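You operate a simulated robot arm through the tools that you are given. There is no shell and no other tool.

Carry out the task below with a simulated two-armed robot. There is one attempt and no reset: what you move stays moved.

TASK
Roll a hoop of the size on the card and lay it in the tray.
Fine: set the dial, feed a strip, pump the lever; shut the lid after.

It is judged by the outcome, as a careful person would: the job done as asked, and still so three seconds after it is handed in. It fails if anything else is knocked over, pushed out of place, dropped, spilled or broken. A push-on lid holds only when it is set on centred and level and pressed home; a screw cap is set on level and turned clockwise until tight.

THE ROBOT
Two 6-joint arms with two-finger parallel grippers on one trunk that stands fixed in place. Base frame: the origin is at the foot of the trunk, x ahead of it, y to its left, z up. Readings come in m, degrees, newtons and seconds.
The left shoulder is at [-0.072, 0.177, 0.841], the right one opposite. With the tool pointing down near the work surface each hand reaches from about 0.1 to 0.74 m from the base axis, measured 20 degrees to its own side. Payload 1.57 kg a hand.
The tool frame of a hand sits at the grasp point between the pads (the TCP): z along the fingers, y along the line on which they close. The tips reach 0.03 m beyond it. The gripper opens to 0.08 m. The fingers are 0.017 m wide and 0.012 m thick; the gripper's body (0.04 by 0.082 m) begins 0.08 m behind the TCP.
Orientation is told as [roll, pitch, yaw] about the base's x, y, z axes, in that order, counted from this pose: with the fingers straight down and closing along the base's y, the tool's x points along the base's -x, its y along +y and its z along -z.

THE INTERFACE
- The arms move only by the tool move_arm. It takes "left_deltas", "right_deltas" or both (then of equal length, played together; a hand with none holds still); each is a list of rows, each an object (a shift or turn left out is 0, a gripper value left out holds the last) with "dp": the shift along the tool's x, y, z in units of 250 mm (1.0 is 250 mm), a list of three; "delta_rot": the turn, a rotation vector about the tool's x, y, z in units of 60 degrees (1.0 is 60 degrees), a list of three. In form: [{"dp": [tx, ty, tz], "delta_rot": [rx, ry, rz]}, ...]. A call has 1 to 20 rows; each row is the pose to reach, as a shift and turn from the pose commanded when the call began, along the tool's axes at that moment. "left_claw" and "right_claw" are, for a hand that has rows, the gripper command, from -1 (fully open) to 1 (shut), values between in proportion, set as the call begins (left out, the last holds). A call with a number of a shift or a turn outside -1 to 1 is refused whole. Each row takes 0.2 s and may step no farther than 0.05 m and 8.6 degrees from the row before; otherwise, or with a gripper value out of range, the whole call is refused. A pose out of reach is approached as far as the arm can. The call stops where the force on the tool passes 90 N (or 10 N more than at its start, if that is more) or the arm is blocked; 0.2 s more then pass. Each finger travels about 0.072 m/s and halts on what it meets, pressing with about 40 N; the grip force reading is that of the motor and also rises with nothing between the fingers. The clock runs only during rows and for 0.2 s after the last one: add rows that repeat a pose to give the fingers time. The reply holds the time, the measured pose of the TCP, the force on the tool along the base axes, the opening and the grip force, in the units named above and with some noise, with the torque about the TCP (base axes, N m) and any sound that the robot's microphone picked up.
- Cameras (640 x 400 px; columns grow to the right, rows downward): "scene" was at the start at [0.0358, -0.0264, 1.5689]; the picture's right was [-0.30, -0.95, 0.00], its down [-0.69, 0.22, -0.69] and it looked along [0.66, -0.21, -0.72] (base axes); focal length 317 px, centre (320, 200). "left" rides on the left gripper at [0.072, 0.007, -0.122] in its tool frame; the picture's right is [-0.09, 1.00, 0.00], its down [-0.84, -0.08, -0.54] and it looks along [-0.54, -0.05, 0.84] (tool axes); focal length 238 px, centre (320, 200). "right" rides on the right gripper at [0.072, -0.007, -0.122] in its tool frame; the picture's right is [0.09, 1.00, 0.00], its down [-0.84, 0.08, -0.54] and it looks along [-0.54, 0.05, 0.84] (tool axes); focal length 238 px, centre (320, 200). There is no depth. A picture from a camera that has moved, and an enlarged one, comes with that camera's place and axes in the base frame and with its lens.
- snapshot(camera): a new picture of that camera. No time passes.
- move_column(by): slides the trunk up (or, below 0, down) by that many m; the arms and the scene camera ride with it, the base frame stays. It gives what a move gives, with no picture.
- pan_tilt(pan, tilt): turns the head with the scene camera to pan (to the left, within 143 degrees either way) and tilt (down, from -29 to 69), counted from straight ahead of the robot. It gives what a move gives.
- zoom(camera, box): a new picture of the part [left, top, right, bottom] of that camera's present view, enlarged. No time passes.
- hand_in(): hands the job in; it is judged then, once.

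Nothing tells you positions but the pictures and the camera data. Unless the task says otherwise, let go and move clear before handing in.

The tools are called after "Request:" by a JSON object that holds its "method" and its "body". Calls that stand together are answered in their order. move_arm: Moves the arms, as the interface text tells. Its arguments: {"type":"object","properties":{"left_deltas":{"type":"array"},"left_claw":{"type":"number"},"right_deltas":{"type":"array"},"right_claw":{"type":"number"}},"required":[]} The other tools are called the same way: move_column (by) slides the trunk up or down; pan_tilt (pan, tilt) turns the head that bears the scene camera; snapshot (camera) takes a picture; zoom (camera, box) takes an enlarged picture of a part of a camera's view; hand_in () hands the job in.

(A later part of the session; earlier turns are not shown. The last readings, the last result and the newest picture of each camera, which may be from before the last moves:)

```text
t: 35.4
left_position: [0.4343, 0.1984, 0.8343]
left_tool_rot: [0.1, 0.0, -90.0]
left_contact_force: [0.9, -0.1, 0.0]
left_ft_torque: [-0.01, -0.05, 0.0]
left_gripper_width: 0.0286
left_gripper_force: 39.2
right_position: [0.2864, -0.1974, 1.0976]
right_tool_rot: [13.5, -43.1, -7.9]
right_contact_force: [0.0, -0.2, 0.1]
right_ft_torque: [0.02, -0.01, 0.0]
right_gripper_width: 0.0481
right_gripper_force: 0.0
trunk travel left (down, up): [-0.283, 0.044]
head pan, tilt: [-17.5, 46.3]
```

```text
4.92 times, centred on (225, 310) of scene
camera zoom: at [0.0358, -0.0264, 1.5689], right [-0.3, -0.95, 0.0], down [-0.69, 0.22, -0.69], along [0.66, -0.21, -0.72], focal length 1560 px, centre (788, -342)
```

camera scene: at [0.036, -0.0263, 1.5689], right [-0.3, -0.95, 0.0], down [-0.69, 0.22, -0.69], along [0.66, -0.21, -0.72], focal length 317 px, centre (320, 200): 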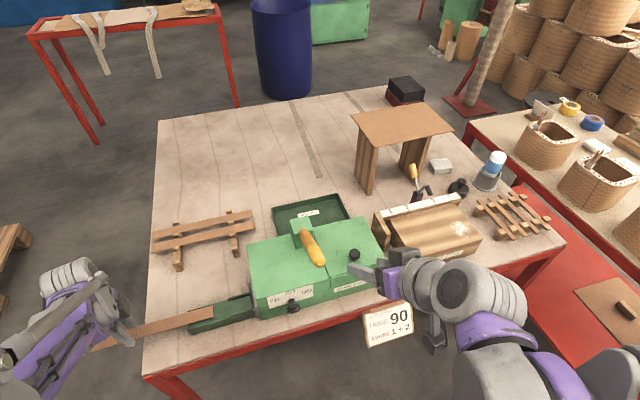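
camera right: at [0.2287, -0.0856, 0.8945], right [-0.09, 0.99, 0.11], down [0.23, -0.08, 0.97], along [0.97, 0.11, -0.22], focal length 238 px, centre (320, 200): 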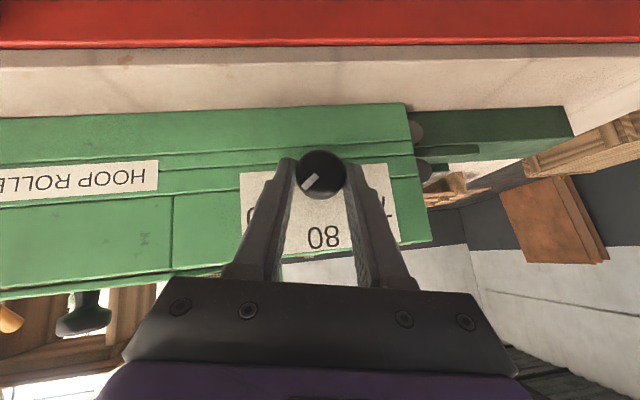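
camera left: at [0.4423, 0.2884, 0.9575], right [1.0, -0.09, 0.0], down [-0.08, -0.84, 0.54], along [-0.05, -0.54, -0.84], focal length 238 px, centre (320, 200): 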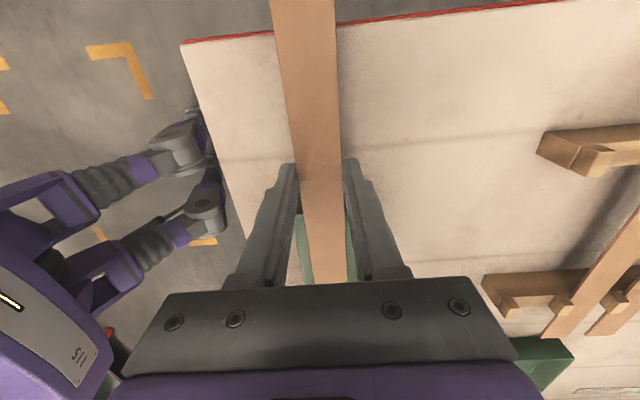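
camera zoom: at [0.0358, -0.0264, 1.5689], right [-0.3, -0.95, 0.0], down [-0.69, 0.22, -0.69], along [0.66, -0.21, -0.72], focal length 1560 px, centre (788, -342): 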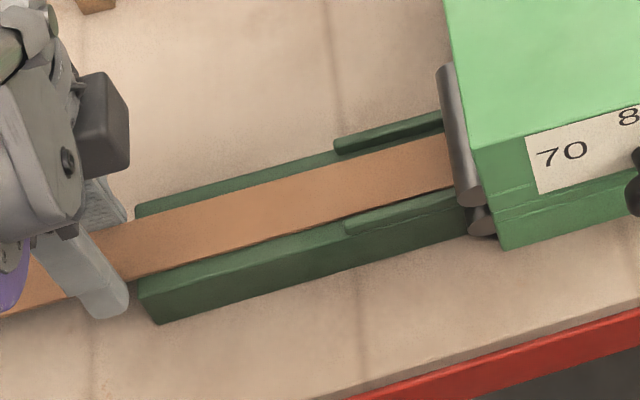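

There's no resistance, so the lead is through the rollers at the machine's face. I'll regrip farther back on the strip so I can push deeper without hitting the chute: opening first.

Request:
{"method": "move_arm", "body": {"left_deltas": [{"dp": [0, 0, 0]}, {"dp": [0, 0, 0]}, {"dp": [0.08, 0, 0]}, {"dp": [0.18, 0, 0]}, {"dp": [0.26, 0, 0]}, {"dp": [0.26, 0, 0]}], "left_claw": 0.05}}

Request:
{"method": "zoom", "body": {"camera": "scene", "box": [130, 270, 290, 370]}}

Request:
{"method": "snapshot", "body": {"camera": "left"}}

```text
t: 36.8
left_position: [0.4356, 0.2611, 0.8377]
left_tool_rot: [0.0, 0.0, -90.2]
left_contact_force: [-0.4, 0.5, 0.3]
left_ft_torque: [0.0, -0.01, 0.02]
left_gripper_width: 0.0381
left_gripper_force: 0.1
right_position: [0.2862, -0.1963, 1.097]
right_tool_rot: [13.6, -43.0, -7.9]
right_contact_force: [-0.5, -0.4, 0.1]
right_ft_torque: [-0.02, 0.02, 0.02]
right_gripper_width: 0.048
right_gripper_force: 0.1
trunk travel left (down, up): [-0.283, 0.044]
head pan, tilt: [-17.5, 46.3]
```

```text
4.00 times, centred on (210, 320) of scene
camera zoom: at [0.0358, -0.0267, 1.5689], right [-0.3, -0.95, 0.0], down [-0.69, 0.22, -0.69], along [0.66, -0.21, -0.72], focal length 1267 px, centre (760, -280)
```

zoom: 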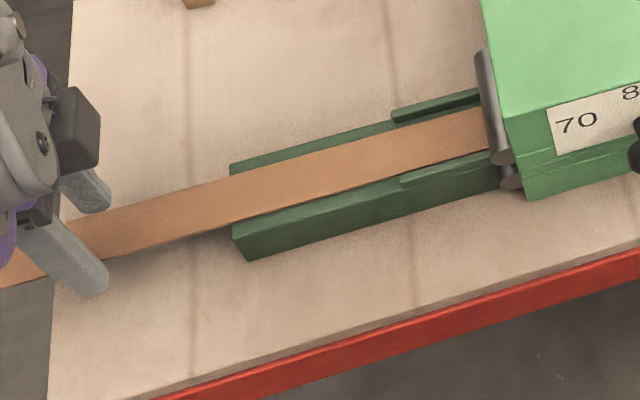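

```text
taken
camera left: at [0.443, 0.3347, 0.9584], right [1.0, -0.09, 0.0], down [-0.08, -0.84, 0.54], along [-0.05, -0.54, -0.84], focal length 238 px, centre (320, 200)
```

left: 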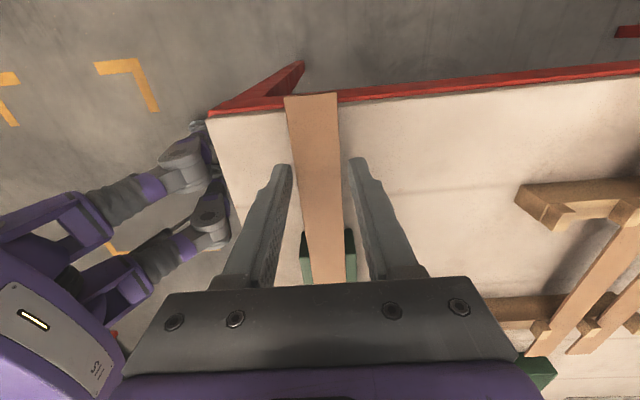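

Request:
{"method": "move_arm", "body": {"left_deltas": [{"dp": [0, 0, 0]}, {"dp": [0, 0, 0]}, {"dp": [0, 0, 0]}], "left_claw": 1}}

Request:
{"method": "move_arm", "body": {"left_deltas": [{"dp": [-0.016, 0, 0]}, {"dp": [-0.032, 0, 0]}, {"dp": [-0.048, 0, 0]}, {"dp": [-0.064, 0, 0]}]}}

Request:
{"method": "zoom", "body": {"camera": "scene", "box": [130, 270, 290, 370]}}

```text
t: 37.6
left_position: [0.4354, 0.2622, 0.8369]
left_tool_rot: [0.0, 0.1, -90.0]
left_contact_force: [-0.5, 0.3, -0.4]
left_ft_torque: [0.01, 0.02, -0.02]
left_gripper_width: 0.0285
left_gripper_force: 38.3
right_position: [0.2855, -0.1972, 1.0976]
right_tool_rot: [13.6, -43.1, -7.9]
right_contact_force: [0.0, -0.3, 0.7]
right_ft_torque: [0.04, -0.02, 0.0]
right_gripper_width: 0.048
right_gripper_force: 0.1
trunk travel left (down, up): [-0.283, 0.044]
head pan, tilt: [-17.5, 46.3]
```

```text
t: 38.6
left_position: [0.4368, 0.247, 0.8365]
left_tool_rot: [0.0, 0.0, -90.1]
left_contact_force: [-0.1, 1.0, 4.4]
left_ft_torque: [-0.27, -0.01, -0.02]
left_gripper_width: 0.0286
left_gripper_force: 38.5
right_position: [0.2855, -0.1983, 1.0977]
right_tool_rot: [13.6, -43.1, -7.9]
right_contact_force: [0.5, 0.7, -0.4]
right_ft_torque: [0.0, 0.03, 0.0]
right_gripper_width: 0.0481
right_gripper_force: 0.1
trunk travel left (down, up): [-0.283, 0.044]
head pan, tilt: [-17.5, 46.3]
```

```text
4.00 times, centred on (210, 320) of scene
camera zoom: at [0.0354, -0.0264, 1.5689], right [-0.3, -0.95, 0.0], down [-0.69, 0.22, -0.69], along [0.66, -0.21, -0.72], focal length 1267 px, centre (760, -280)
```

zoom: 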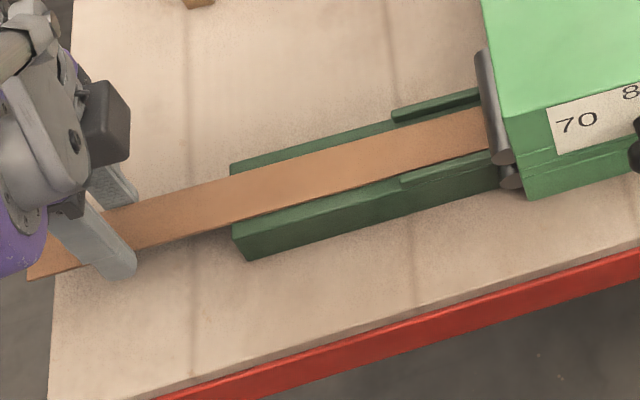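

The strip has gone in to about y = −0.004, inside the machine's face. I'll let go and lift the left hand clear so the rollers can draw it freely.

Request:
{"method": "move_arm", "body": {"left_deltas": [{"dp": [0, 0, 0]}, {"dp": [0, 0, 0]}, {"dp": [0, 0, -0.08]}, {"dp": [0, 0, -0.2]}, {"dp": [0.05, 0, -0.36]}, {"dp": [0.1, 0, -0.5]}], "left_claw": 0.05}}

Request:
{"method": "snapshot", "body": {"camera": "scene"}}

Request:
{"method": "snapshot", "body": {"camera": "left"}}

Request:
{"method": "snapshot", "body": {"camera": "right"}}

```text
t: 40.0
left_position: [0.4341, 0.2709, 0.9584]
left_tool_rot: [-0.1, 0.0, -90.0]
left_contact_force: [-0.2, 0.9, -0.4]
left_ft_torque: [0.01, 0.0, 0.0]
left_gripper_width: 0.0378
left_gripper_force: 0.0
right_position: [0.2858, -0.1978, 1.0974]
right_tool_rot: [13.5, -43.1, -7.9]
right_contact_force: [-0.6, -0.8, 0.1]
right_ft_torque: [-0.01, -0.04, 0.0]
right_gripper_width: 0.048
right_gripper_force: 0.1
trunk travel left (down, up): [-0.283, 0.044]
head pan, tilt: [-17.5, 46.3]
```

```text
taken
camera scene: at [0.0354, -0.0264, 1.5689], right [-0.3, -0.95, 0.0], down [-0.69, 0.22, -0.69], along [0.66, -0.21, -0.72], focal length 317 px, centre (320, 200)
```

scene: 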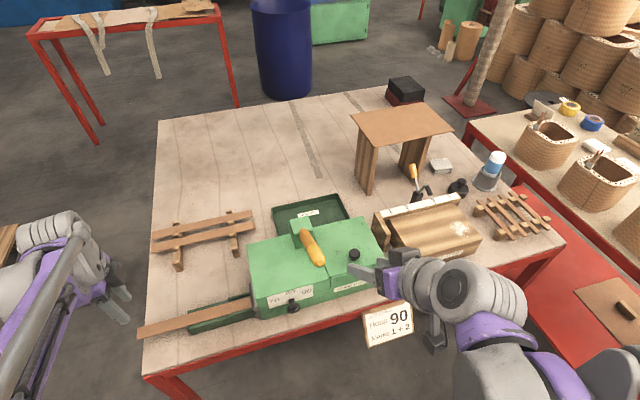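

```text
taken
camera left: at [0.4409, 0.3441, 1.0801], right [1.0, -0.09, 0.0], down [-0.08, -0.84, 0.54], along [-0.05, -0.54, -0.84], focal length 238 px, centre (320, 200)
```

left: 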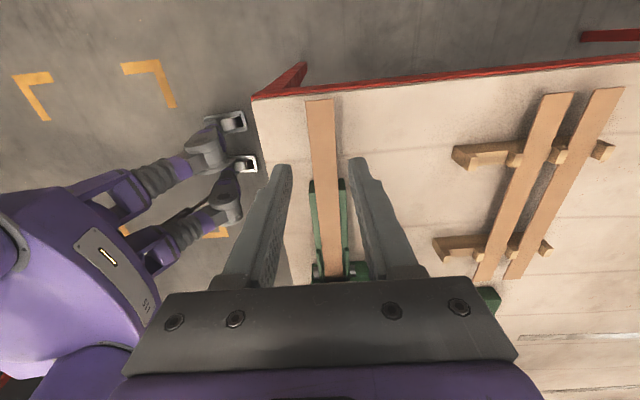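

```text
taken
camera right: at [0.1494, -0.2154, 1.1333], right [-0.09, 0.99, 0.11], down [0.23, -0.08, 0.97], along [0.97, 0.11, -0.22], focal length 238 px, centre (320, 200)
```

right: 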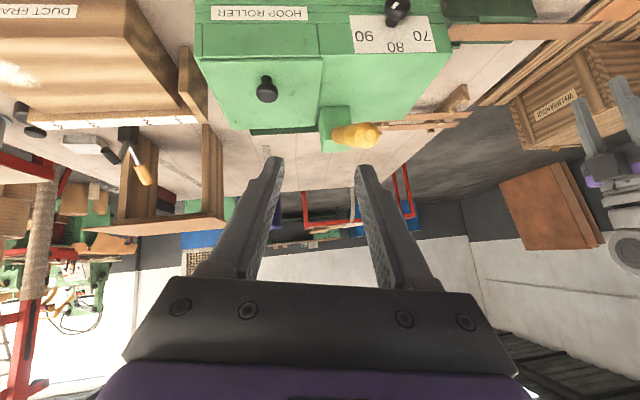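

The strip rests on the chute with its front end in the machine. Now I'll bring the right hand over the lever handle, pointing straight down with its fingers astride it.

Request:
{"method": "move_arm", "body": {"right_deltas": [{"dp": [-0.058, 0.045, 0.046], "delta_rot": [0.0272, 0.1215, -0.0068]}, {"dp": [-0.117, 0.09, 0.091], "delta_rot": [0.0544, 0.2431, -0.0135]}, {"dp": [-0.175, 0.135, 0.137], "delta_rot": [0.0816, 0.3646, -0.0203]}, {"dp": [-0.234, 0.179, 0.183], "delta_rot": [0.1087, 0.4861, -0.0271]}, {"dp": [-0.292, 0.224, 0.228], "delta_rot": [0.1359, 0.6077, -0.0338]}, {"dp": [-0.351, 0.269, 0.274], "delta_rot": [0.1631, 0.7292, -0.0406]}]}}

Request:
{"method": "snapshot", "body": {"camera": "right"}}

Request:
{"method": "zoom", "body": {"camera": "scene", "box": [230, 170, 420, 290]}}

```text
t: 41.4
left_position: [0.4353, 0.2717, 0.9577]
left_tool_rot: [-0.1, 0.0, -90.0]
left_contact_force: [0.3, -0.2, 0.6]
left_ft_torque: [-0.01, 0.01, -0.01]
left_gripper_width: 0.0381
left_gripper_force: 0.1
right_position: [0.3939, -0.131, 1.121]
right_tool_rot: [-0.1, 0.2, 0.0]
right_contact_force: [-0.7, -0.2, -0.1]
right_ft_torque: [-0.01, 0.03, -0.02]
right_gripper_width: 0.0482
right_gripper_force: 0.1
trunk travel left (down, up): [-0.283, 0.044]
head pan, tilt: [-17.5, 46.3]
```

```text
taken
camera right: at [0.3241, -0.1391, 1.2427], right [-0.09, 1.0, 0.0], down [0.84, 0.08, 0.54], along [0.54, 0.05, -0.84], focal length 238 px, centre (320, 200)
```

right: 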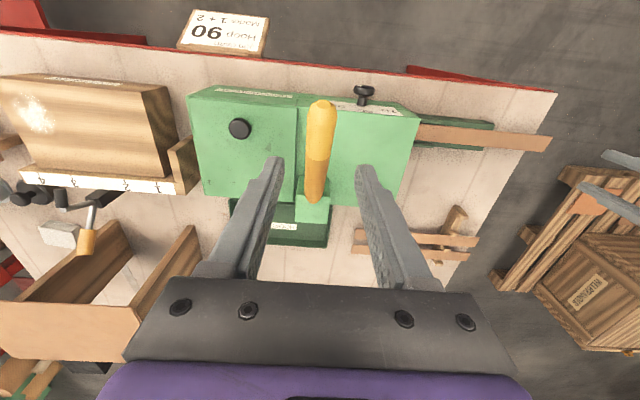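

```text
3.33 times, centred on (325, 230) of scene
camera zoom: at [0.0377, -0.026, 1.5689], right [-0.3, -0.95, 0.0], down [-0.69, 0.22, -0.69], along [0.66, -0.21, -0.72], focal length 1056 px, centre (303, 100)
```

zoom: 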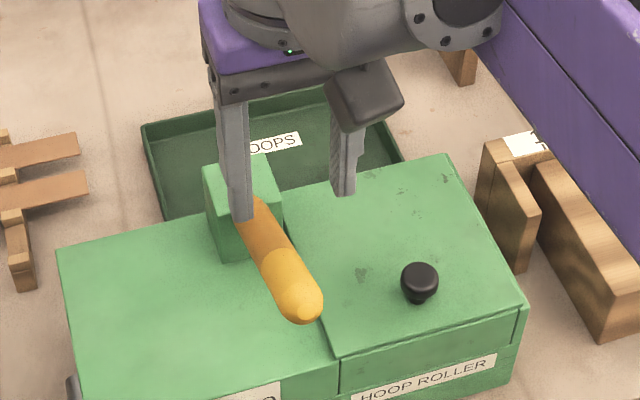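

Request:
{"method": "move_arm", "body": {"right_deltas": [{"dp": [0, 0, 0.1]}, {"dp": [0, 0, 0.2]}, {"dp": [0, 0, 0.3]}, {"dp": [0, 0, 0.374]}]}}

Request:
{"method": "snapshot", "body": {"camera": "right"}}

Request:
{"method": "zoom", "body": {"camera": "scene", "box": [230, 170, 420, 290]}}

```text
t: 42.4
left_position: [0.4353, 0.2706, 0.9585]
left_tool_rot: [0.0, 0.1, -90.0]
left_contact_force: [1.0, 0.5, 0.5]
left_ft_torque: [-0.02, 0.0, 0.01]
left_gripper_width: 0.038
left_gripper_force: 0.0
right_position: [0.3951, -0.1299, 1.027]
right_tool_rot: [0.2, 0.2, 0.0]
right_contact_force: [-0.2, -0.3, 0.0]
right_ft_torque: [0.01, 0.01, -0.01]
right_gripper_width: 0.048
right_gripper_force: 0.2
trunk travel left (down, up): [-0.283, 0.044]
head pan, tilt: [-17.5, 46.3]
```

```text
taken
camera right: at [0.3237, -0.1387, 1.1491], right [-0.09, 1.0, 0.0], down [0.84, 0.08, 0.54], along [0.54, 0.05, -0.84], focal length 238 px, centre (320, 200)
```

right: 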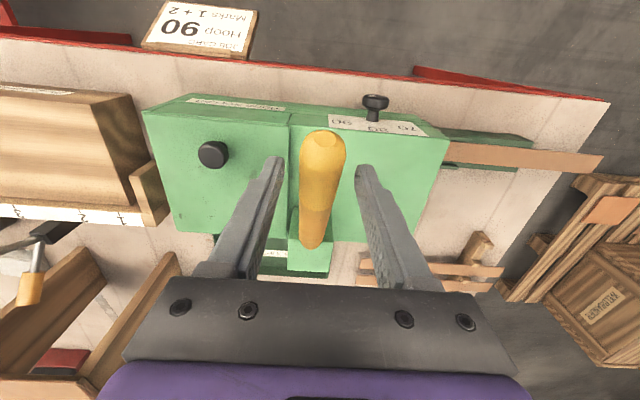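

```text
3.33 times, centred on (325, 230) of scene
camera zoom: at [0.036, -0.0264, 1.5689], right [-0.3, -0.95, 0.0], down [-0.69, 0.22, -0.69], along [0.66, -0.21, -0.72], focal length 1056 px, centre (303, 100)
```

zoom: 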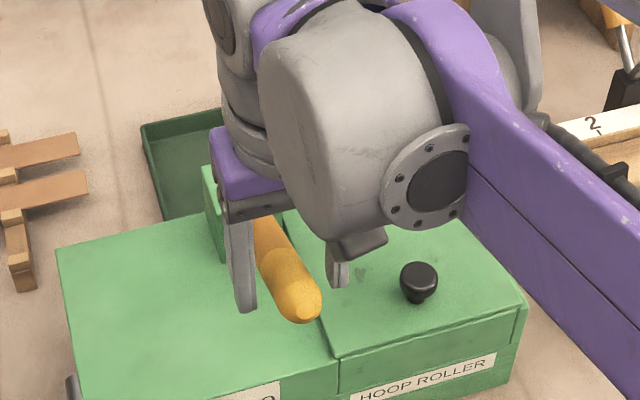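

The handle is centred between the fingers. Closing on it.

Request:
{"method": "move_arm", "body": {"right_deltas": [{"dp": [0, 0, 0]}, {"dp": [0, 0, 0]}, {"dp": [0, 0, 0]}], "right_claw": 1}}

Request:
{"method": "snapshot", "body": {"camera": "right"}}

```text
t: 43.2
left_position: [0.4342, 0.2725, 0.9588]
left_tool_rot: [0.0, -0.1, -89.9]
left_contact_force: [-1.3, 0.1, -0.3]
left_ft_torque: [0.0, 0.01, -0.01]
left_gripper_width: 0.0379
left_gripper_force: 0.1
right_position: [0.3964, -0.1295, 1.0275]
right_tool_rot: [0.2, 0.1, 0.0]
right_contact_force: [-0.4, 0.9, -3.2]
right_ft_torque: [0.02, 0.08, -0.06]
right_gripper_width: 0.0272
right_gripper_force: 37.6
trunk travel left (down, up): [-0.283, 0.044]
head pan, tilt: [-17.5, 46.3]
```

```text
taken
camera right: at [0.3234, -0.1386, 1.1492], right [-0.09, 1.0, 0.0], down [0.84, 0.08, 0.54], along [0.54, 0.05, -0.84], focal length 238 px, centre (320, 200)
```

right: 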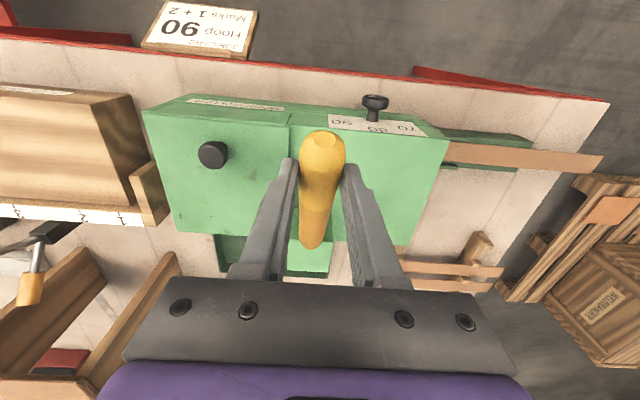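

Gripped (27 mm). I'll try a first small downstroke along the lever's arc to learn its resistance and direction.

Request:
{"method": "move_arm", "body": {"right_deltas": [{"dp": [0.02, 0, 0.047]}, {"dp": [0.038, 0, 0.094]}]}}

Request:
{"method": "zoom", "body": {"camera": "scene", "box": [120, 200, 400, 375]}}

Request:
{"method": "snapshot", "body": {"camera": "right"}}

```text
t: 43.8
left_position: [0.4317, 0.2715, 0.9589]
left_tool_rot: [0.0, 0.0, -90.0]
left_contact_force: [-0.2, 0.7, 0.2]
left_ft_torque: [0.0, 0.02, 0.0]
left_gripper_width: 0.0379
left_gripper_force: 0.0
right_position: [0.3863, -0.1301, 1.0046]
right_tool_rot: [0.1, 0.1, 0.1]
right_contact_force: [-1.6, 3.8, 11.7]
right_ft_torque: [0.04, -1.14, -0.01]
right_gripper_width: 0.0279
right_gripper_force: 38.0
trunk travel left (down, up): [-0.283, 0.044]
head pan, tilt: [-17.5, 46.3]
```

```text
2.29 times, centred on (260, 288) of scene
camera zoom: at [0.0348, -0.0256, 1.569], right [-0.3, -0.95, 0.0], down [-0.69, 0.22, -0.69], along [0.66, -0.21, -0.72], focal length 724 px, centre (457, 0)
```

zoom: 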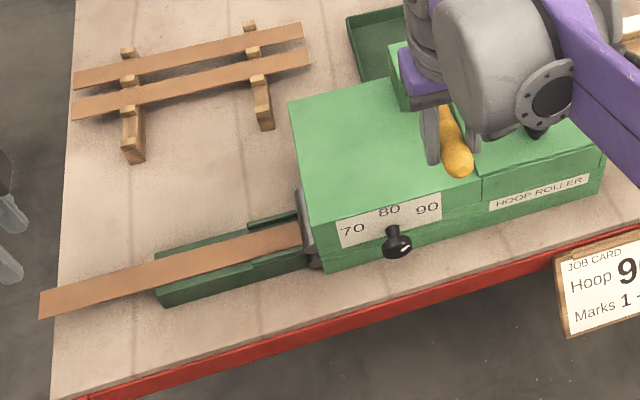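

```text
taken
camera right: at [0.3134, -0.1386, 1.1253], right [-0.09, 1.0, 0.0], down [0.84, 0.08, 0.54], along [0.54, 0.05, -0.84], focal length 238 px, centre (320, 200)
```

right: 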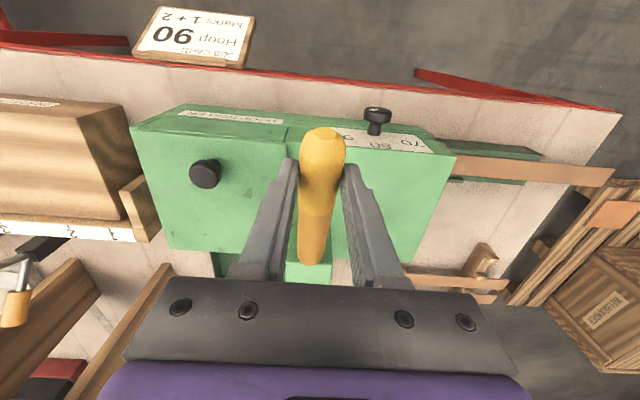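

The lever moves down with about 12 N. I'll continue the stroke.

Request:
{"method": "move_arm", "body": {"right_deltas": [{"dp": [0.012, 0, 0.05]}, {"dp": [0.022, 0, 0.1]}, {"dp": [0.026, 0, 0.15]}, {"dp": [0.026, 0, 0.2]}]}}

Request:
{"method": "zoom", "body": {"camera": "scene", "box": [120, 200, 400, 375]}}

Request:
{"method": "snapshot", "body": {"camera": "right"}}

```text
t: 44.8
left_position: [0.4327, 0.2717, 0.9591]
left_tool_rot: [0.1, 0.0, -90.0]
left_contact_force: [-0.3, -0.2, 0.7]
left_ft_torque: [-0.01, 0.02, -0.01]
left_gripper_width: 0.0379
left_gripper_force: 0.1
right_position: [0.3778, -0.1292, 0.9543]
right_tool_rot: [0.1, -0.1, 0.1]
right_contact_force: [-5.2, 7.7, 10.4]
right_ft_torque: [0.23, -0.76, -0.01]
right_gripper_width: 0.0276
right_gripper_force: 38.2
trunk travel left (down, up): [-0.283, 0.044]
head pan, tilt: [-17.5, 46.3]
```

```text
2.29 times, centred on (260, 288) of scene
camera zoom: at [0.034, -0.0251, 1.5689], right [-0.3, -0.95, 0.0], down [-0.69, 0.22, -0.69], along [0.66, -0.21, -0.72], focal length 724 px, centre (457, 0)
```

zoom: 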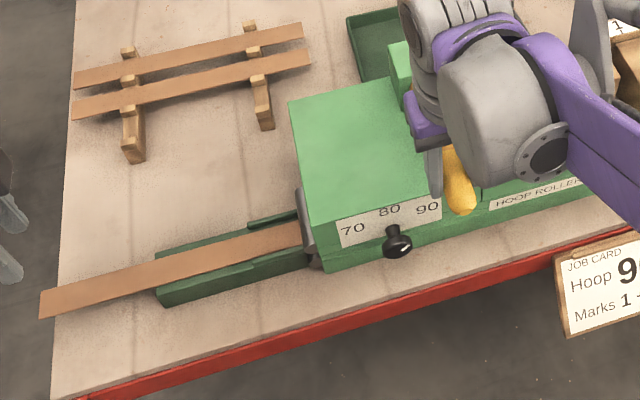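

```text
taken
camera right: at [0.3063, -0.1386, 1.0751], right [-0.09, 1.0, 0.0], down [0.84, 0.08, 0.54], along [0.54, 0.05, -0.84], focal length 238 px, centre (320, 200)
```

right: 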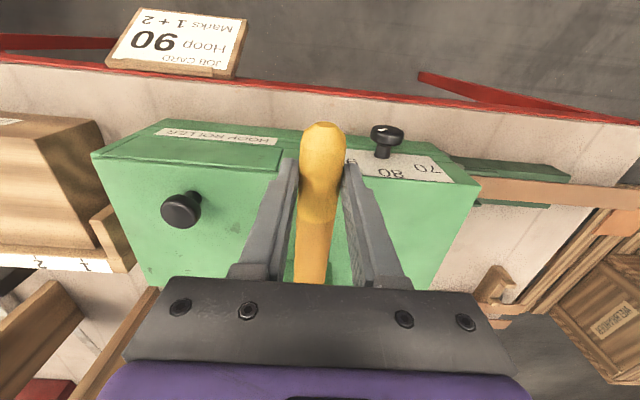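

Request:
{"method": "move_arm", "body": {"right_deltas": [{"dp": [-0.003, 0, 0.04]}, {"dp": [-0.008, 0, 0.08]}, {"dp": [-0.01, 0, 0.095]}]}}

Request:
{"method": "zoom", "body": {"camera": "scene", "box": [120, 200, 400, 375]}}

Request:
{"method": "snapshot", "body": {"camera": "right"}}

```text
t: 45.6
left_position: [0.4325, 0.2723, 0.958]
left_tool_rot: [0.2, 0.0, -90.0]
left_contact_force: [-0.3, 0.1, -0.3]
left_ft_torque: [0.02, -0.02, -0.01]
left_gripper_width: 0.0381
left_gripper_force: 0.0
right_position: [0.3796, -0.1298, 0.9321]
right_tool_rot: [0.0, 0.0, 0.0]
right_contact_force: [-4.3, 2.4, 38.6]
right_ft_torque: [0.02, 0.05, -0.06]
right_gripper_width: 0.028
right_gripper_force: 38.5
trunk travel left (down, up): [-0.283, 0.044]
head pan, tilt: [-17.5, 46.3]
```

```text
2.29 times, centred on (260, 288) of scene
camera zoom: at [0.0327, -0.0252, 1.5691], right [-0.3, -0.95, 0.0], down [-0.69, 0.22, -0.69], along [0.66, -0.21, -0.72], focal length 724 px, centre (457, 0)
```

zoom: 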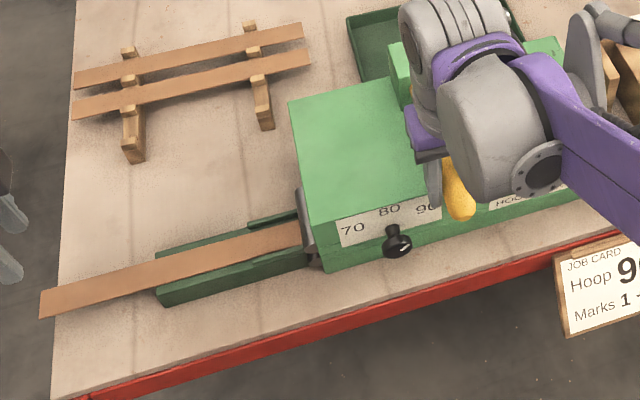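

```text
taken
camera right: at [0.3081, -0.1384, 1.0526], right [-0.09, 1.0, 0.0], down [0.84, 0.08, 0.54], along [0.54, 0.05, -0.84], focal length 238 px, centre (320, 200)
```

right: 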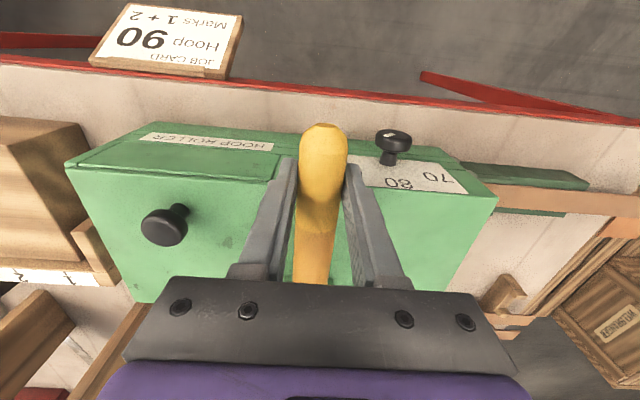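

That is the lower stop (39 N), and the strip hasn't moved yet. I'll raise the lever back up and watch the strip.

Request:
{"method": "move_arm", "body": {"right_deltas": [{"dp": [0.005, 0, -0.045]}, {"dp": [0.007, 0, -0.089]}, {"dp": [0.006, 0, -0.14]}, {"dp": [0.002, 0, -0.192]}, {"dp": [-0.012, 0, -0.245]}, {"dp": [-0.027, 0, -0.29]}, {"dp": [-0.047, 0, -0.34]}, {"dp": [-0.067, 0, -0.382]}]}}

Request:
{"method": "zoom", "body": {"camera": "scene", "box": [120, 200, 400, 375]}}

Request:
{"method": "snapshot", "body": {"camera": "right"}}

```text
t: 47.4
left_position: [0.4342, 0.2717, 0.9572]
left_tool_rot: [0.0, -0.1, -90.0]
left_contact_force: [-0.2, 0.5, -0.1]
left_ft_torque: [0.0, 0.0, 0.0]
left_gripper_width: 0.038
left_gripper_force: 0.1
right_position: [0.3977, -0.1305, 1.0231]
right_tool_rot: [0.1, 0.3, 0.0]
right_contact_force: [-9.1, 12.5, -36.6]
right_ft_torque: [0.12, 0.2, -0.03]
right_gripper_width: 0.0276
right_gripper_force: 38.3
trunk travel left (down, up): [-0.283, 0.044]
head pan, tilt: [-17.5, 46.3]
```

```text
2.29 times, centred on (260, 288) of scene
camera zoom: at [0.0365, -0.0249, 1.5685], right [-0.3, -0.95, 0.0], down [-0.69, 0.22, -0.69], along [0.66, -0.21, -0.72], focal length 724 px, centre (457, 0)
```

zoom: 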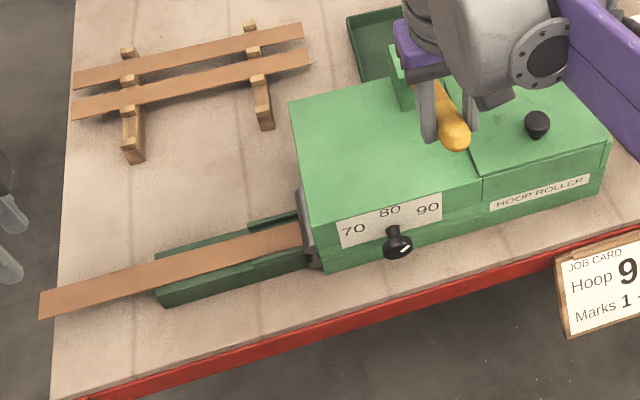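

```text
taken
camera right: at [0.326, -0.1387, 1.1457], right [-0.09, 1.0, 0.0], down [0.84, 0.08, 0.54], along [0.54, 0.05, -0.84], focal length 238 px, centre (320, 200)
```

right: 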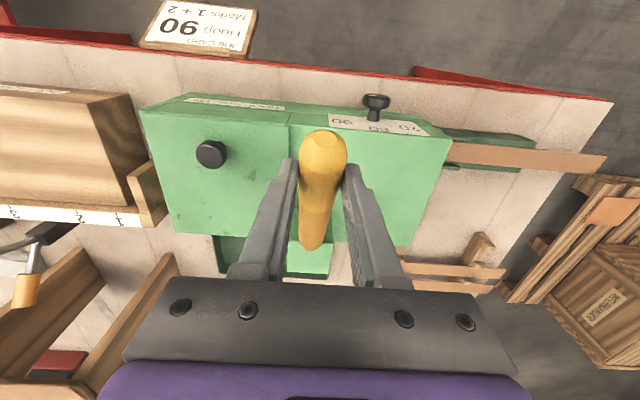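

One full up-and-down stroke ran between two clear stops, but the strip did not move. Probably it isn't far enough into the rollers, so I'll look closely at the nip.

Request:
{"method": "zoom", "body": {"camera": "scene", "box": [224, 284, 272, 320]}}

Request:
{"method": "zoom", "body": {"camera": "scene", "box": [120, 280, 280, 350]}}

Request:
{"method": "zoom", "body": {"camera": "right", "box": [400, 100, 640, 200]}}

Request:
{"method": "zoom", "body": {"camera": "left", "box": [260, 80, 400, 290]}}

```text
11.11 times, centred on (248, 302) of scene
camera zoom: at [0.0365, -0.0249, 1.5685], right [-0.3, -0.95, 0.0], down [-0.69, 0.22, -0.69], along [0.66, -0.21, -0.72], focal length 3520 px, centre (1120, -933)
```

zoom: 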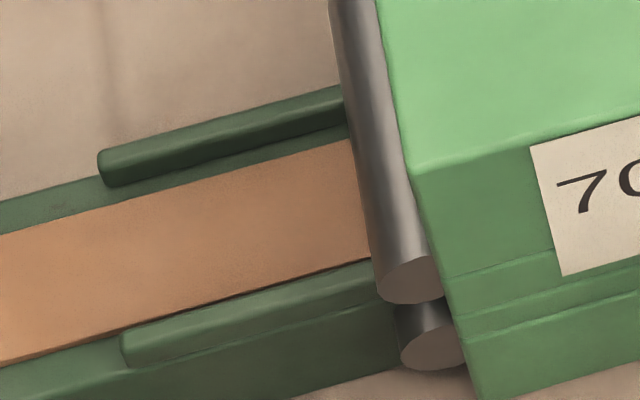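

```text
4.00 times, centred on (200, 315) of scene
camera zoom: at [0.0365, -0.0249, 1.5685], right [-0.3, -0.95, 0.0], down [-0.69, 0.22, -0.69], along [0.66, -0.21, -0.72], focal length 1267 px, centre (800, -260)
```

zoom: 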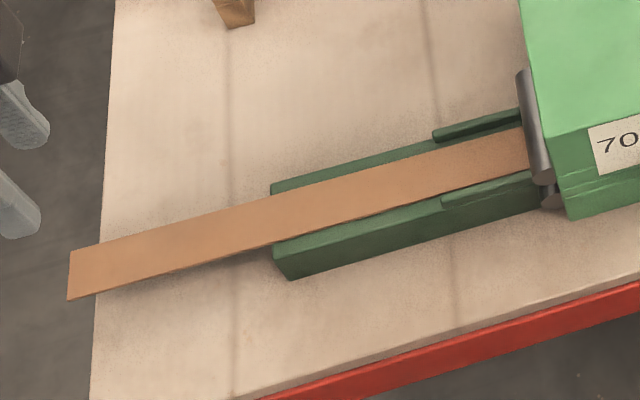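

```text
2.67 times, centred on (520, 150) of right
camera zoom: at [0.326, -0.1387, 1.1457], right [-0.09, 1.0, 0.0], down [0.84, 0.08, 0.54], along [0.54, 0.05, -0.84], focal length 636 px, centre (-213, 333)
```

zoom: 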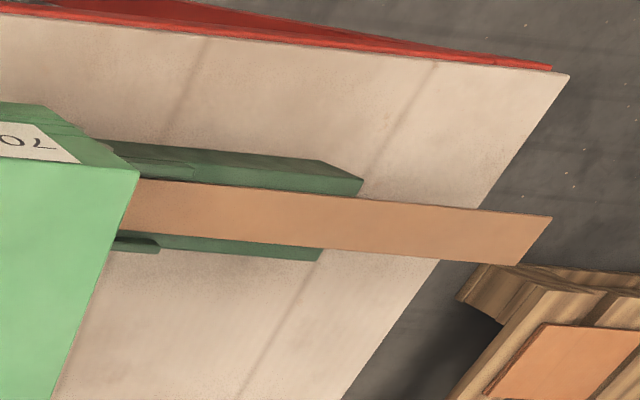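

```text
1.90 times, centred on (330, 185) of left
camera zoom: at [0.4415, 0.345, 1.0787], right [1.0, -0.09, 0.0], down [-0.08, -0.84, 0.54], along [-0.05, -0.54, -0.84], focal length 454 px, centre (301, 229)
```

zoom: 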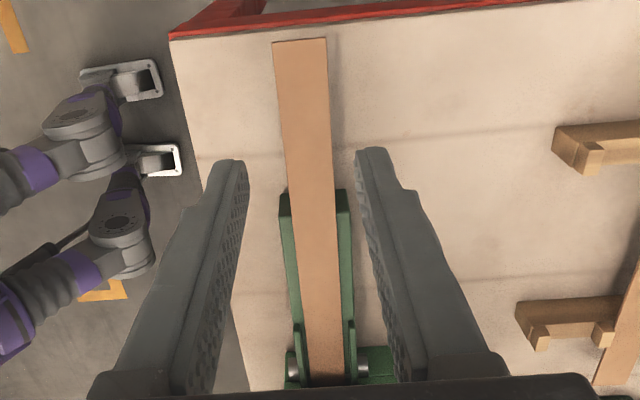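

The strip sits straight in the chute with its lead about 25 mm past the roller centre. I'll do a second full stroke now that the lever has been at its upper stop, to see if it draws.

Request:
{"method": "move_arm", "body": {"right_deltas": [{"dp": [0.02, 0, 0.046]}, {"dp": [0.04, 0, 0.092]}, {"dp": [0.055, 0, 0.14]}, {"dp": [0.07, 0, 0.19]}, {"dp": [0.073, 0, 0.24]}, {"dp": [0.074, 0, 0.293]}, {"dp": [0.072, 0, 0.35]}, {"dp": [0.068, 0, 0.388]}]}}

Request:
{"method": "zoom", "body": {"camera": "scene", "box": [120, 280, 280, 350]}}

```text
t: 49.2
left_position: [0.4322, 0.2732, 0.9584]
left_tool_rot: [0.1, 0.0, -90.0]
left_contact_force: [0.6, 0.0, -0.1]
left_ft_torque: [0.01, 0.02, 0.01]
left_gripper_width: 0.0378
left_gripper_force: 0.1
right_position: [0.3796, -0.13, 0.9307]
right_tool_rot: [0.0, 0.0, 0.0]
right_contact_force: [-5.8, 11.5, 37.4]
right_ft_torque: [0.12, -0.02, -0.04]
right_gripper_width: 0.0281
right_gripper_force: 38.3
trunk travel left (down, up): [-0.283, 0.044]
head pan, tilt: [-17.5, 46.3]
```

```text
4.00 times, centred on (200, 315) of scene
camera zoom: at [0.033, -0.024, 1.5692], right [-0.3, -0.95, 0.0], down [-0.69, 0.22, -0.69], along [0.66, -0.21, -0.72], focal length 1267 px, centre (800, -260)
```

zoom: 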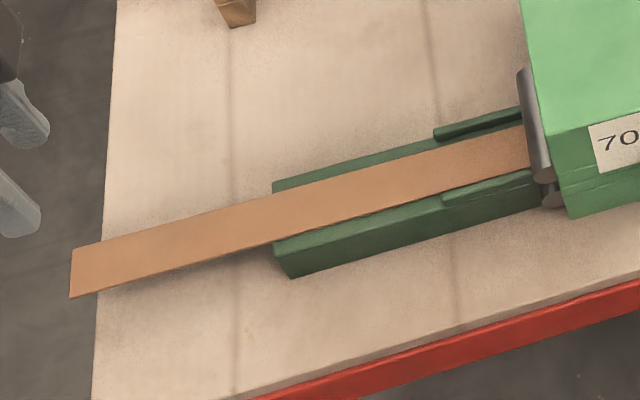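

Still no movement. I'll raise the lever again, then use the left hand to feed the strip deeper until I feel it seat.

Request:
{"method": "move_arm", "body": {"right_deltas": [{"dp": [0.004, 0, -0.045]}, {"dp": [0.006, 0, -0.089]}, {"dp": [0.005, 0, -0.14]}, {"dp": [0.001, 0, -0.192]}, {"dp": [-0.012, 0, -0.245]}, {"dp": [-0.027, 0, -0.29]}, {"dp": [-0.047, 0, -0.335]}, {"dp": [-0.063, 0, -0.365]}], "left_deltas": [{"dp": [0, 0, 0.05]}, {"dp": [-0.03, 0, 0.12]}, {"dp": [-0.06, 0, 0.2]}, {"dp": [-0.08, 0, 0.28]}, {"dp": [-0.1, 0, 0.36]}, {"dp": [-0.1, 0, 0.42]}, {"dp": [-0.1, 0, 0.46]}, {"dp": [-0.1, 0, 0.48]}]}}

Request:
{"method": "snapshot", "body": {"camera": "left"}}

Request:
{"method": "zoom", "body": {"camera": "scene", "box": [120, 260, 280, 360]}}

```text
t: 51.0
left_position: [0.4362, 0.2473, 0.839]
left_tool_rot: [-0.1, 0.0, -90.0]
left_contact_force: [1.1, 0.3, -0.1]
left_ft_torque: [0.0, 0.02, 0.03]
left_gripper_width: 0.038
left_gripper_force: 0.1
right_position: [0.3973, -0.1306, 1.0173]
right_tool_rot: [0.1, 0.3, 0.1]
right_contact_force: [-7.1, 9.3, -38.1]
right_ft_torque: [0.01, 0.04, -0.07]
right_gripper_width: 0.0281
right_gripper_force: 38.5
trunk travel left (down, up): [-0.283, 0.044]
head pan, tilt: [-17.5, 46.3]
```

```text
taken
camera left: at [0.4434, 0.3203, 0.9603], right [1.0, -0.09, 0.0], down [-0.08, -0.84, 0.54], along [-0.05, -0.54, -0.84], focal length 238 px, centre (320, 200)
```

left: 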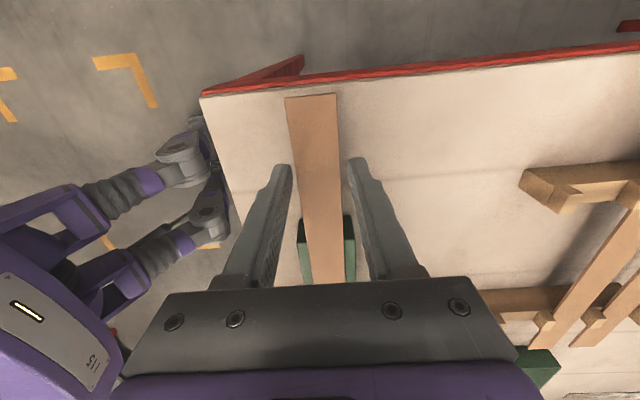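

```text
4.00 times, centred on (200, 310) of scene
camera zoom: at [0.0367, -0.0255, 1.5685], right [-0.3, -0.95, 0.0], down [-0.69, 0.22, -0.69], along [0.66, -0.21, -0.72], focal length 1267 px, centre (800, -240)
```

zoom: 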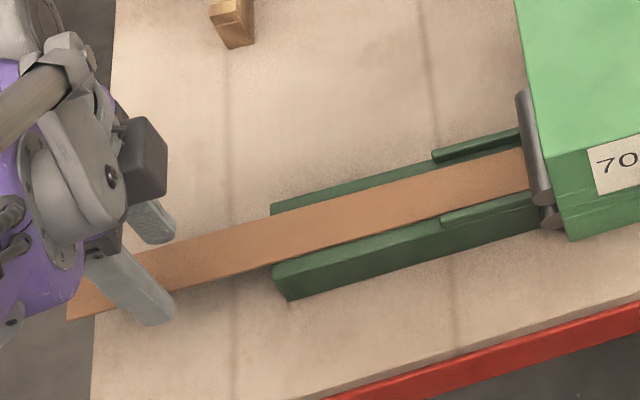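

Request:
{"method": "move_arm", "body": {"left_deltas": [{"dp": [0, 0, 0.006]}, {"dp": [0, 0, 0.006]}, {"dp": [0, 0, 0.006]}, {"dp": [0, 0, 0.006]}], "left_claw": 1}}

Request:
{"method": "move_arm", "body": {"left_deltas": [{"dp": [-0.02, 0, 0]}, {"dp": [-0.04, 0, 0]}, {"dp": [-0.06, 0, 0]}, {"dp": [-0.08, 0, 0]}, {"dp": [-0.1, 0, 0]}, {"dp": [-0.12, 0, 0]}]}}

Request:
{"method": "zoom", "body": {"camera": "scene", "box": [120, 260, 280, 360]}}

```text
t: 52.0
left_position: [0.4362, 0.2474, 0.8382]
left_tool_rot: [0.0, 0.0, -90.1]
left_contact_force: [0.3, 2.6, 4.8]
left_ft_torque: [-0.27, 0.06, 0.01]
left_gripper_width: 0.0286
left_gripper_force: 38.6
right_position: [0.3969, -0.13, 1.0198]
right_tool_rot: [0.2, 0.1, 0.0]
right_contact_force: [-10.6, 8.2, -35.7]
right_ft_torque: [0.05, 0.25, -0.05]
right_gripper_width: 0.0274
right_gripper_force: 38.0
trunk travel left (down, up): [-0.283, 0.044]
head pan, tilt: [-17.5, 46.3]
```

```text
t: 53.4
left_position: [0.4368, 0.2175, 0.8377]
left_tool_rot: [0.0, 0.0, -90.0]
left_contact_force: [0.5, 11.0, 4.6]
left_ft_torque: [0.1, -0.02, -0.02]
left_gripper_width: 0.0286
left_gripper_force: 38.4
right_position: [0.398, -0.1311, 1.0184]
right_tool_rot: [0.0, 0.0, 0.0]
right_contact_force: [-10.8, 3.5, -33.6]
right_ft_torque: [0.02, 0.27, 0.0]
right_gripper_width: 0.0274
right_gripper_force: 37.5
trunk travel left (down, up): [-0.283, 0.044]
head pan, tilt: [-17.5, 46.3]
```

```text
4.00 times, centred on (200, 310) of scene
camera zoom: at [0.036, -0.0253, 1.5689], right [-0.3, -0.95, 0.0], down [-0.69, 0.22, -0.69], along [0.66, -0.21, -0.72], focal length 1267 px, centre (800, -240)
```

zoom: 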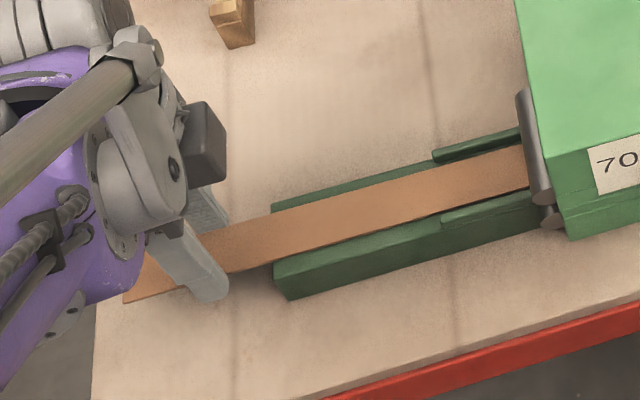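

It went in another 30 mm and now meets some resistance (11 N). I'll push a little more, gently.

Request:
{"method": "move_arm", "body": {"left_deltas": [{"dp": [-0.012, 0, 0]}, {"dp": [-0.024, 0, 0]}, {"dp": [-0.036, 0, 0]}]}}

Request:
{"method": "zoom", "body": {"camera": "scene", "box": [120, 260, 280, 360]}}

```text
t: 54.2
left_position: [0.4356, 0.2077, 0.8402]
left_tool_rot: [0.0, 0.0, -90.2]
left_contact_force: [-0.7, 7.3, -0.3]
left_ft_torque: [0.18, 0.02, 0.02]
left_gripper_width: 0.0288
left_gripper_force: 38.7
right_position: [0.3976, -0.1302, 1.0193]
right_tool_rot: [0.1, 0.1, 0.0]
right_contact_force: [-10.9, 3.1, -28.6]
right_ft_torque: [-0.01, -0.07, -0.06]
right_gripper_width: 0.0274
right_gripper_force: 37.5
trunk travel left (down, up): [-0.283, 0.044]
head pan, tilt: [-17.5, 46.3]
```

```text
4.00 times, centred on (200, 310) of scene
camera zoom: at [0.0359, -0.0255, 1.5689], right [-0.3, -0.95, 0.0], down [-0.69, 0.22, -0.69], along [0.66, -0.21, -0.72], focal length 1267 px, centre (800, -240)
```

zoom: 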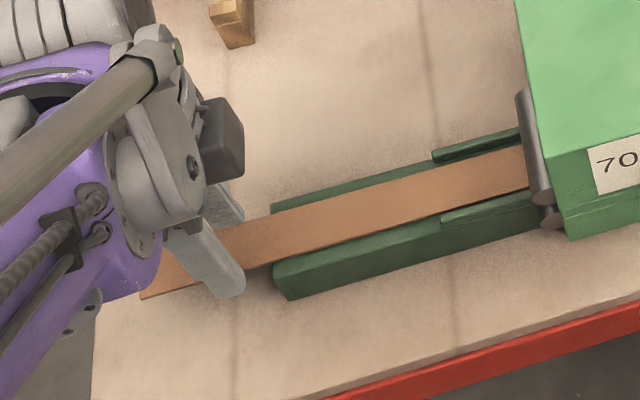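

The strip is now about 43 mm inside. I'll open the left fingers (leaving them loosely astride) and pump again.

Request:
{"method": "move_arm", "body": {"left_deltas": [{"dp": [0, 0, 0]}, {"dp": [0, 0, 0]}, {"dp": [0, 0, 0]}], "left_claw": 0.05}}

Request:
{"method": "move_arm", "body": {"right_deltas": [{"dp": [0.02, 0, 0.046]}, {"dp": [0.04, 0, 0.092]}, {"dp": [0.055, 0, 0.14]}, {"dp": [0.068, 0, 0.19]}, {"dp": [0.071, 0, 0.24]}, {"dp": [0.072, 0, 0.293]}, {"dp": [0.07, 0, 0.345]}, {"dp": [0.068, 0, 0.375]}]}}

Request:
{"method": "zoom", "body": {"camera": "scene", "box": [120, 260, 280, 360]}}

```text
t: 55.0
left_position: [0.4351, 0.2069, 0.8389]
left_tool_rot: [0.0, 0.0, -90.0]
left_contact_force: [-0.6, -0.7, 0.1]
left_ft_torque: [0.0, 0.01, -0.02]
left_gripper_width: 0.0381
left_gripper_force: 0.1
right_position: [0.3956, -0.1302, 1.0191]
right_tool_rot: [0.1, 0.1, 0.1]
right_contact_force: [-10.6, 6.7, -26.5]
right_ft_torque: [0.11, -0.03, -0.01]
right_gripper_width: 0.0274
right_gripper_force: 38.6
trunk travel left (down, up): [-0.283, 0.044]
head pan, tilt: [-17.5, 46.3]
```

```text
t: 56.8
left_position: [0.4352, 0.2078, 0.8409]
left_tool_rot: [0.0, -0.1, -90.0]
left_contact_force: [-0.4, -0.1, -0.3]
left_ft_torque: [-0.03, -0.03, 0.02]
left_gripper_width: 0.0381
left_gripper_force: 0.0
right_position: [0.3783, -0.1299, 0.9273]
right_tool_rot: [0.0, 0.0, 0.0]
right_contact_force: [-3.7, 4.5, 37.6]
right_ft_torque: [0.01, -0.02, -0.01]
right_gripper_width: 0.0276
right_gripper_force: 37.5
trunk travel left (down, up): [-0.283, 0.044]
head pan, tilt: [-17.5, 46.3]
```

```text
4.00 times, centred on (200, 310) of scene
camera zoom: at [0.0333, -0.025, 1.5693], right [-0.3, -0.95, 0.0], down [-0.69, 0.22, -0.69], along [0.66, -0.21, -0.72], focal length 1267 px, centre (800, -240)
```

zoom: 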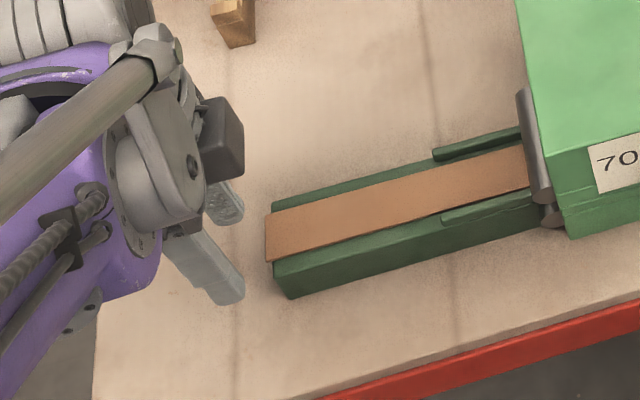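

That stroke drew the strip in by about 7 cm, so the feed has caught. I'll lift the left hand clear and keep pumping.

Request:
{"method": "move_arm", "body": {"right_deltas": [{"dp": [0.002, 0, -0.045]}, {"dp": [0.004, 0, -0.089]}, {"dp": [0.003, 0, -0.14]}, {"dp": [-0.001, 0, -0.192]}, {"dp": [-0.012, 0, -0.245]}, {"dp": [-0.027, 0, -0.29]}, {"dp": [-0.047, 0, -0.335]}, {"dp": [-0.063, 0, -0.365]}], "left_deltas": [{"dp": [0, 0, -0.05]}, {"dp": [0, 0, -0.12]}, {"dp": [0.05, 0, -0.2]}, {"dp": [0.1, 0, -0.28]}, {"dp": [0.15, 0, -0.36]}, {"dp": [0.2, 0, -0.42]}, {"dp": [0.25, 0, -0.48]}, {"dp": [0.28, 0, -0.52]}]}}

Request:
{"method": "move_arm", "body": {"right_deltas": [{"dp": [0.02, 0, 0.046]}, {"dp": [0.04, 0, 0.092]}, {"dp": [0.055, 0, 0.14]}, {"dp": [0.068, 0, 0.19]}, {"dp": [0.071, 0, 0.24]}, {"dp": [0.072, 0, 0.293]}, {"dp": [0.07, 0, 0.345]}, {"dp": [0.068, 0, 0.37]}]}}

Request:
{"method": "zoom", "body": {"camera": "scene", "box": [120, 200, 400, 375]}}

Request:
{"method": "snapshot", "body": {"camera": "right"}}

```text
t: 58.6
left_position: [0.4369, 0.2784, 0.9691]
left_tool_rot: [-0.1, 0.0, -90.1]
left_contact_force: [-0.7, -0.4, -0.6]
left_ft_torque: [-0.03, 0.01, 0.03]
left_gripper_width: 0.038
left_gripper_force: 0.2
right_position: [0.3952, -0.1295, 1.0163]
right_tool_rot: [0.0, 0.3, 0.1]
right_contact_force: [-8.1, 9.1, -37.0]
right_ft_torque: [0.0, 0.07, -0.04]
right_gripper_width: 0.0277
right_gripper_force: 37.3
trunk travel left (down, up): [-0.283, 0.044]
head pan, tilt: [-17.5, 46.3]
```

```text
t: 60.4
left_position: [0.4348, 0.2783, 0.9712]
left_tool_rot: [0.0, -0.1, -90.0]
left_contact_force: [-0.1, 0.0, -0.2]
left_ft_torque: [0.0, 0.02, 0.01]
left_gripper_width: 0.038
left_gripper_force: 0.1
right_position: [0.3778, -0.13, 0.9267]
right_tool_rot: [0.1, 0.1, 0.1]
right_contact_force: [-2.5, 6.2, 38.1]
right_ft_torque: [0.05, -0.09, -0.03]
right_gripper_width: 0.0277
right_gripper_force: 37.8
trunk travel left (down, up): [-0.283, 0.044]
head pan, tilt: [-17.5, 46.3]
```

```text
2.29 times, centred on (260, 288) of scene
camera zoom: at [0.0332, -0.0245, 1.5694], right [-0.3, -0.95, 0.0], down [-0.69, 0.22, -0.69], along [0.66, -0.21, -0.72], focal length 724 px, centre (457, 0)
```

zoom: 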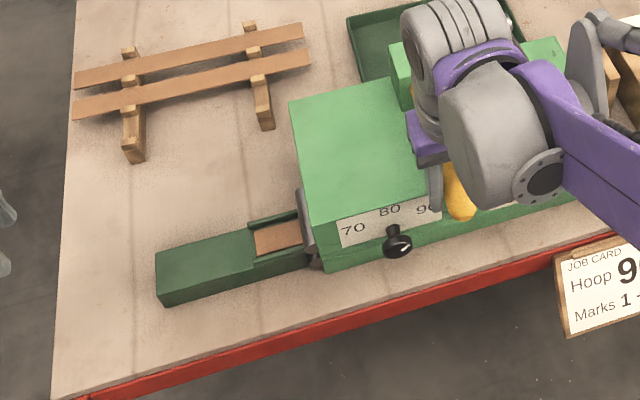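

```text
taken
camera right: at [0.3056, -0.1385, 1.0485], right [-0.09, 1.0, 0.0], down [0.84, 0.08, 0.54], along [0.54, 0.05, -0.84], focal length 238 px, centre (320, 200)
```

right: 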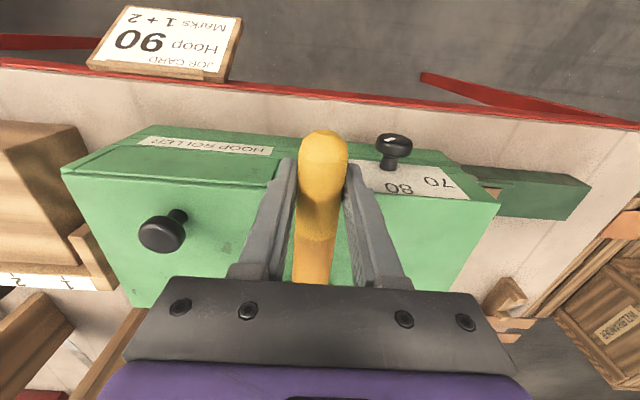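

It draws about 10 cm per stroke, with the trailing end now between the guides. Two more strokes.

Request:
{"method": "move_arm", "body": {"right_deltas": [{"dp": [0.002, 0, -0.045]}, {"dp": [0.004, 0, -0.089]}, {"dp": [0.003, 0, -0.14]}, {"dp": [-0.001, 0, -0.192]}, {"dp": [-0.012, 0, -0.245]}, {"dp": [-0.027, 0, -0.29]}, {"dp": [-0.047, 0, -0.335]}, {"dp": [-0.063, 0, -0.365]}]}}

Request:
{"method": "move_arm", "body": {"right_deltas": [{"dp": [0.02, 0, 0.046]}, {"dp": [0.04, 0, 0.092]}, {"dp": [0.055, 0, 0.14]}, {"dp": [0.068, 0, 0.19]}, {"dp": [0.071, 0, 0.24]}, {"dp": [0.072, 0, 0.293]}, {"dp": [0.07, 0, 0.345]}, {"dp": [0.068, 0, 0.37]}]}}

Request:
{"method": "zoom", "body": {"camera": "scene", "box": [120, 200, 400, 375]}}

```text
t: 62.2
left_position: [0.4362, 0.278, 0.9675]
left_tool_rot: [-0.2, -0.1, -90.0]
left_contact_force: [-0.2, -0.2, -0.1]
left_ft_torque: [-0.01, 0.01, -0.02]
left_gripper_width: 0.0379
left_gripper_force: 0.0
right_position: [0.3928, -0.1303, 1.0151]
right_tool_rot: [0.1, 0.2, 0.1]
right_contact_force: [-6.1, 17.4, -38.0]
right_ft_torque: [-0.13, 0.18, -0.23]
right_gripper_width: 0.0279
right_gripper_force: 38.8
trunk travel left (down, up): [-0.283, 0.044]
head pan, tilt: [-17.5, 46.3]
```

```text
t: 64.0
left_position: [0.4358, 0.2776, 0.9711]
left_tool_rot: [0.1, -0.1, -90.0]
left_contact_force: [0.5, -0.9, -1.0]
left_ft_torque: [-0.02, 0.0, 0.03]
left_gripper_width: 0.038
left_gripper_force: 0.0
right_position: [0.3753, -0.1299, 0.9264]
right_tool_rot: [0.0, -0.1, 0.1]
right_contact_force: [-2.2, 0.5, 38.1]
right_ft_torque: [0.0, -0.05, -0.02]
right_gripper_width: 0.0279
right_gripper_force: 38.5
trunk travel left (down, up): [-0.283, 0.044]
head pan, tilt: [-17.5, 46.3]
```

```text
2.29 times, centred on (260, 288) of scene
camera zoom: at [0.0328, -0.0253, 1.5694], right [-0.3, -0.95, 0.0], down [-0.69, 0.22, -0.69], along [0.66, -0.21, -0.72], focal length 724 px, centre (457, 0)
```

zoom: 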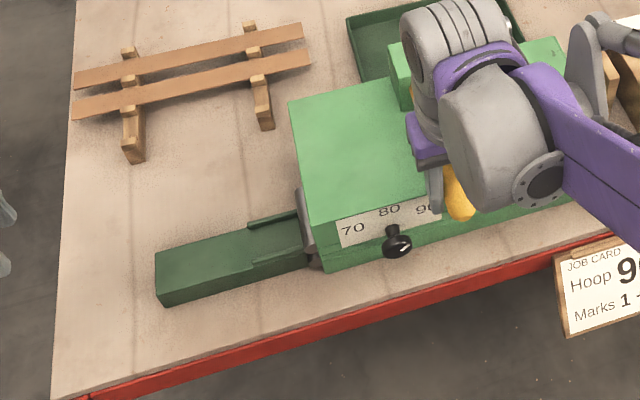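

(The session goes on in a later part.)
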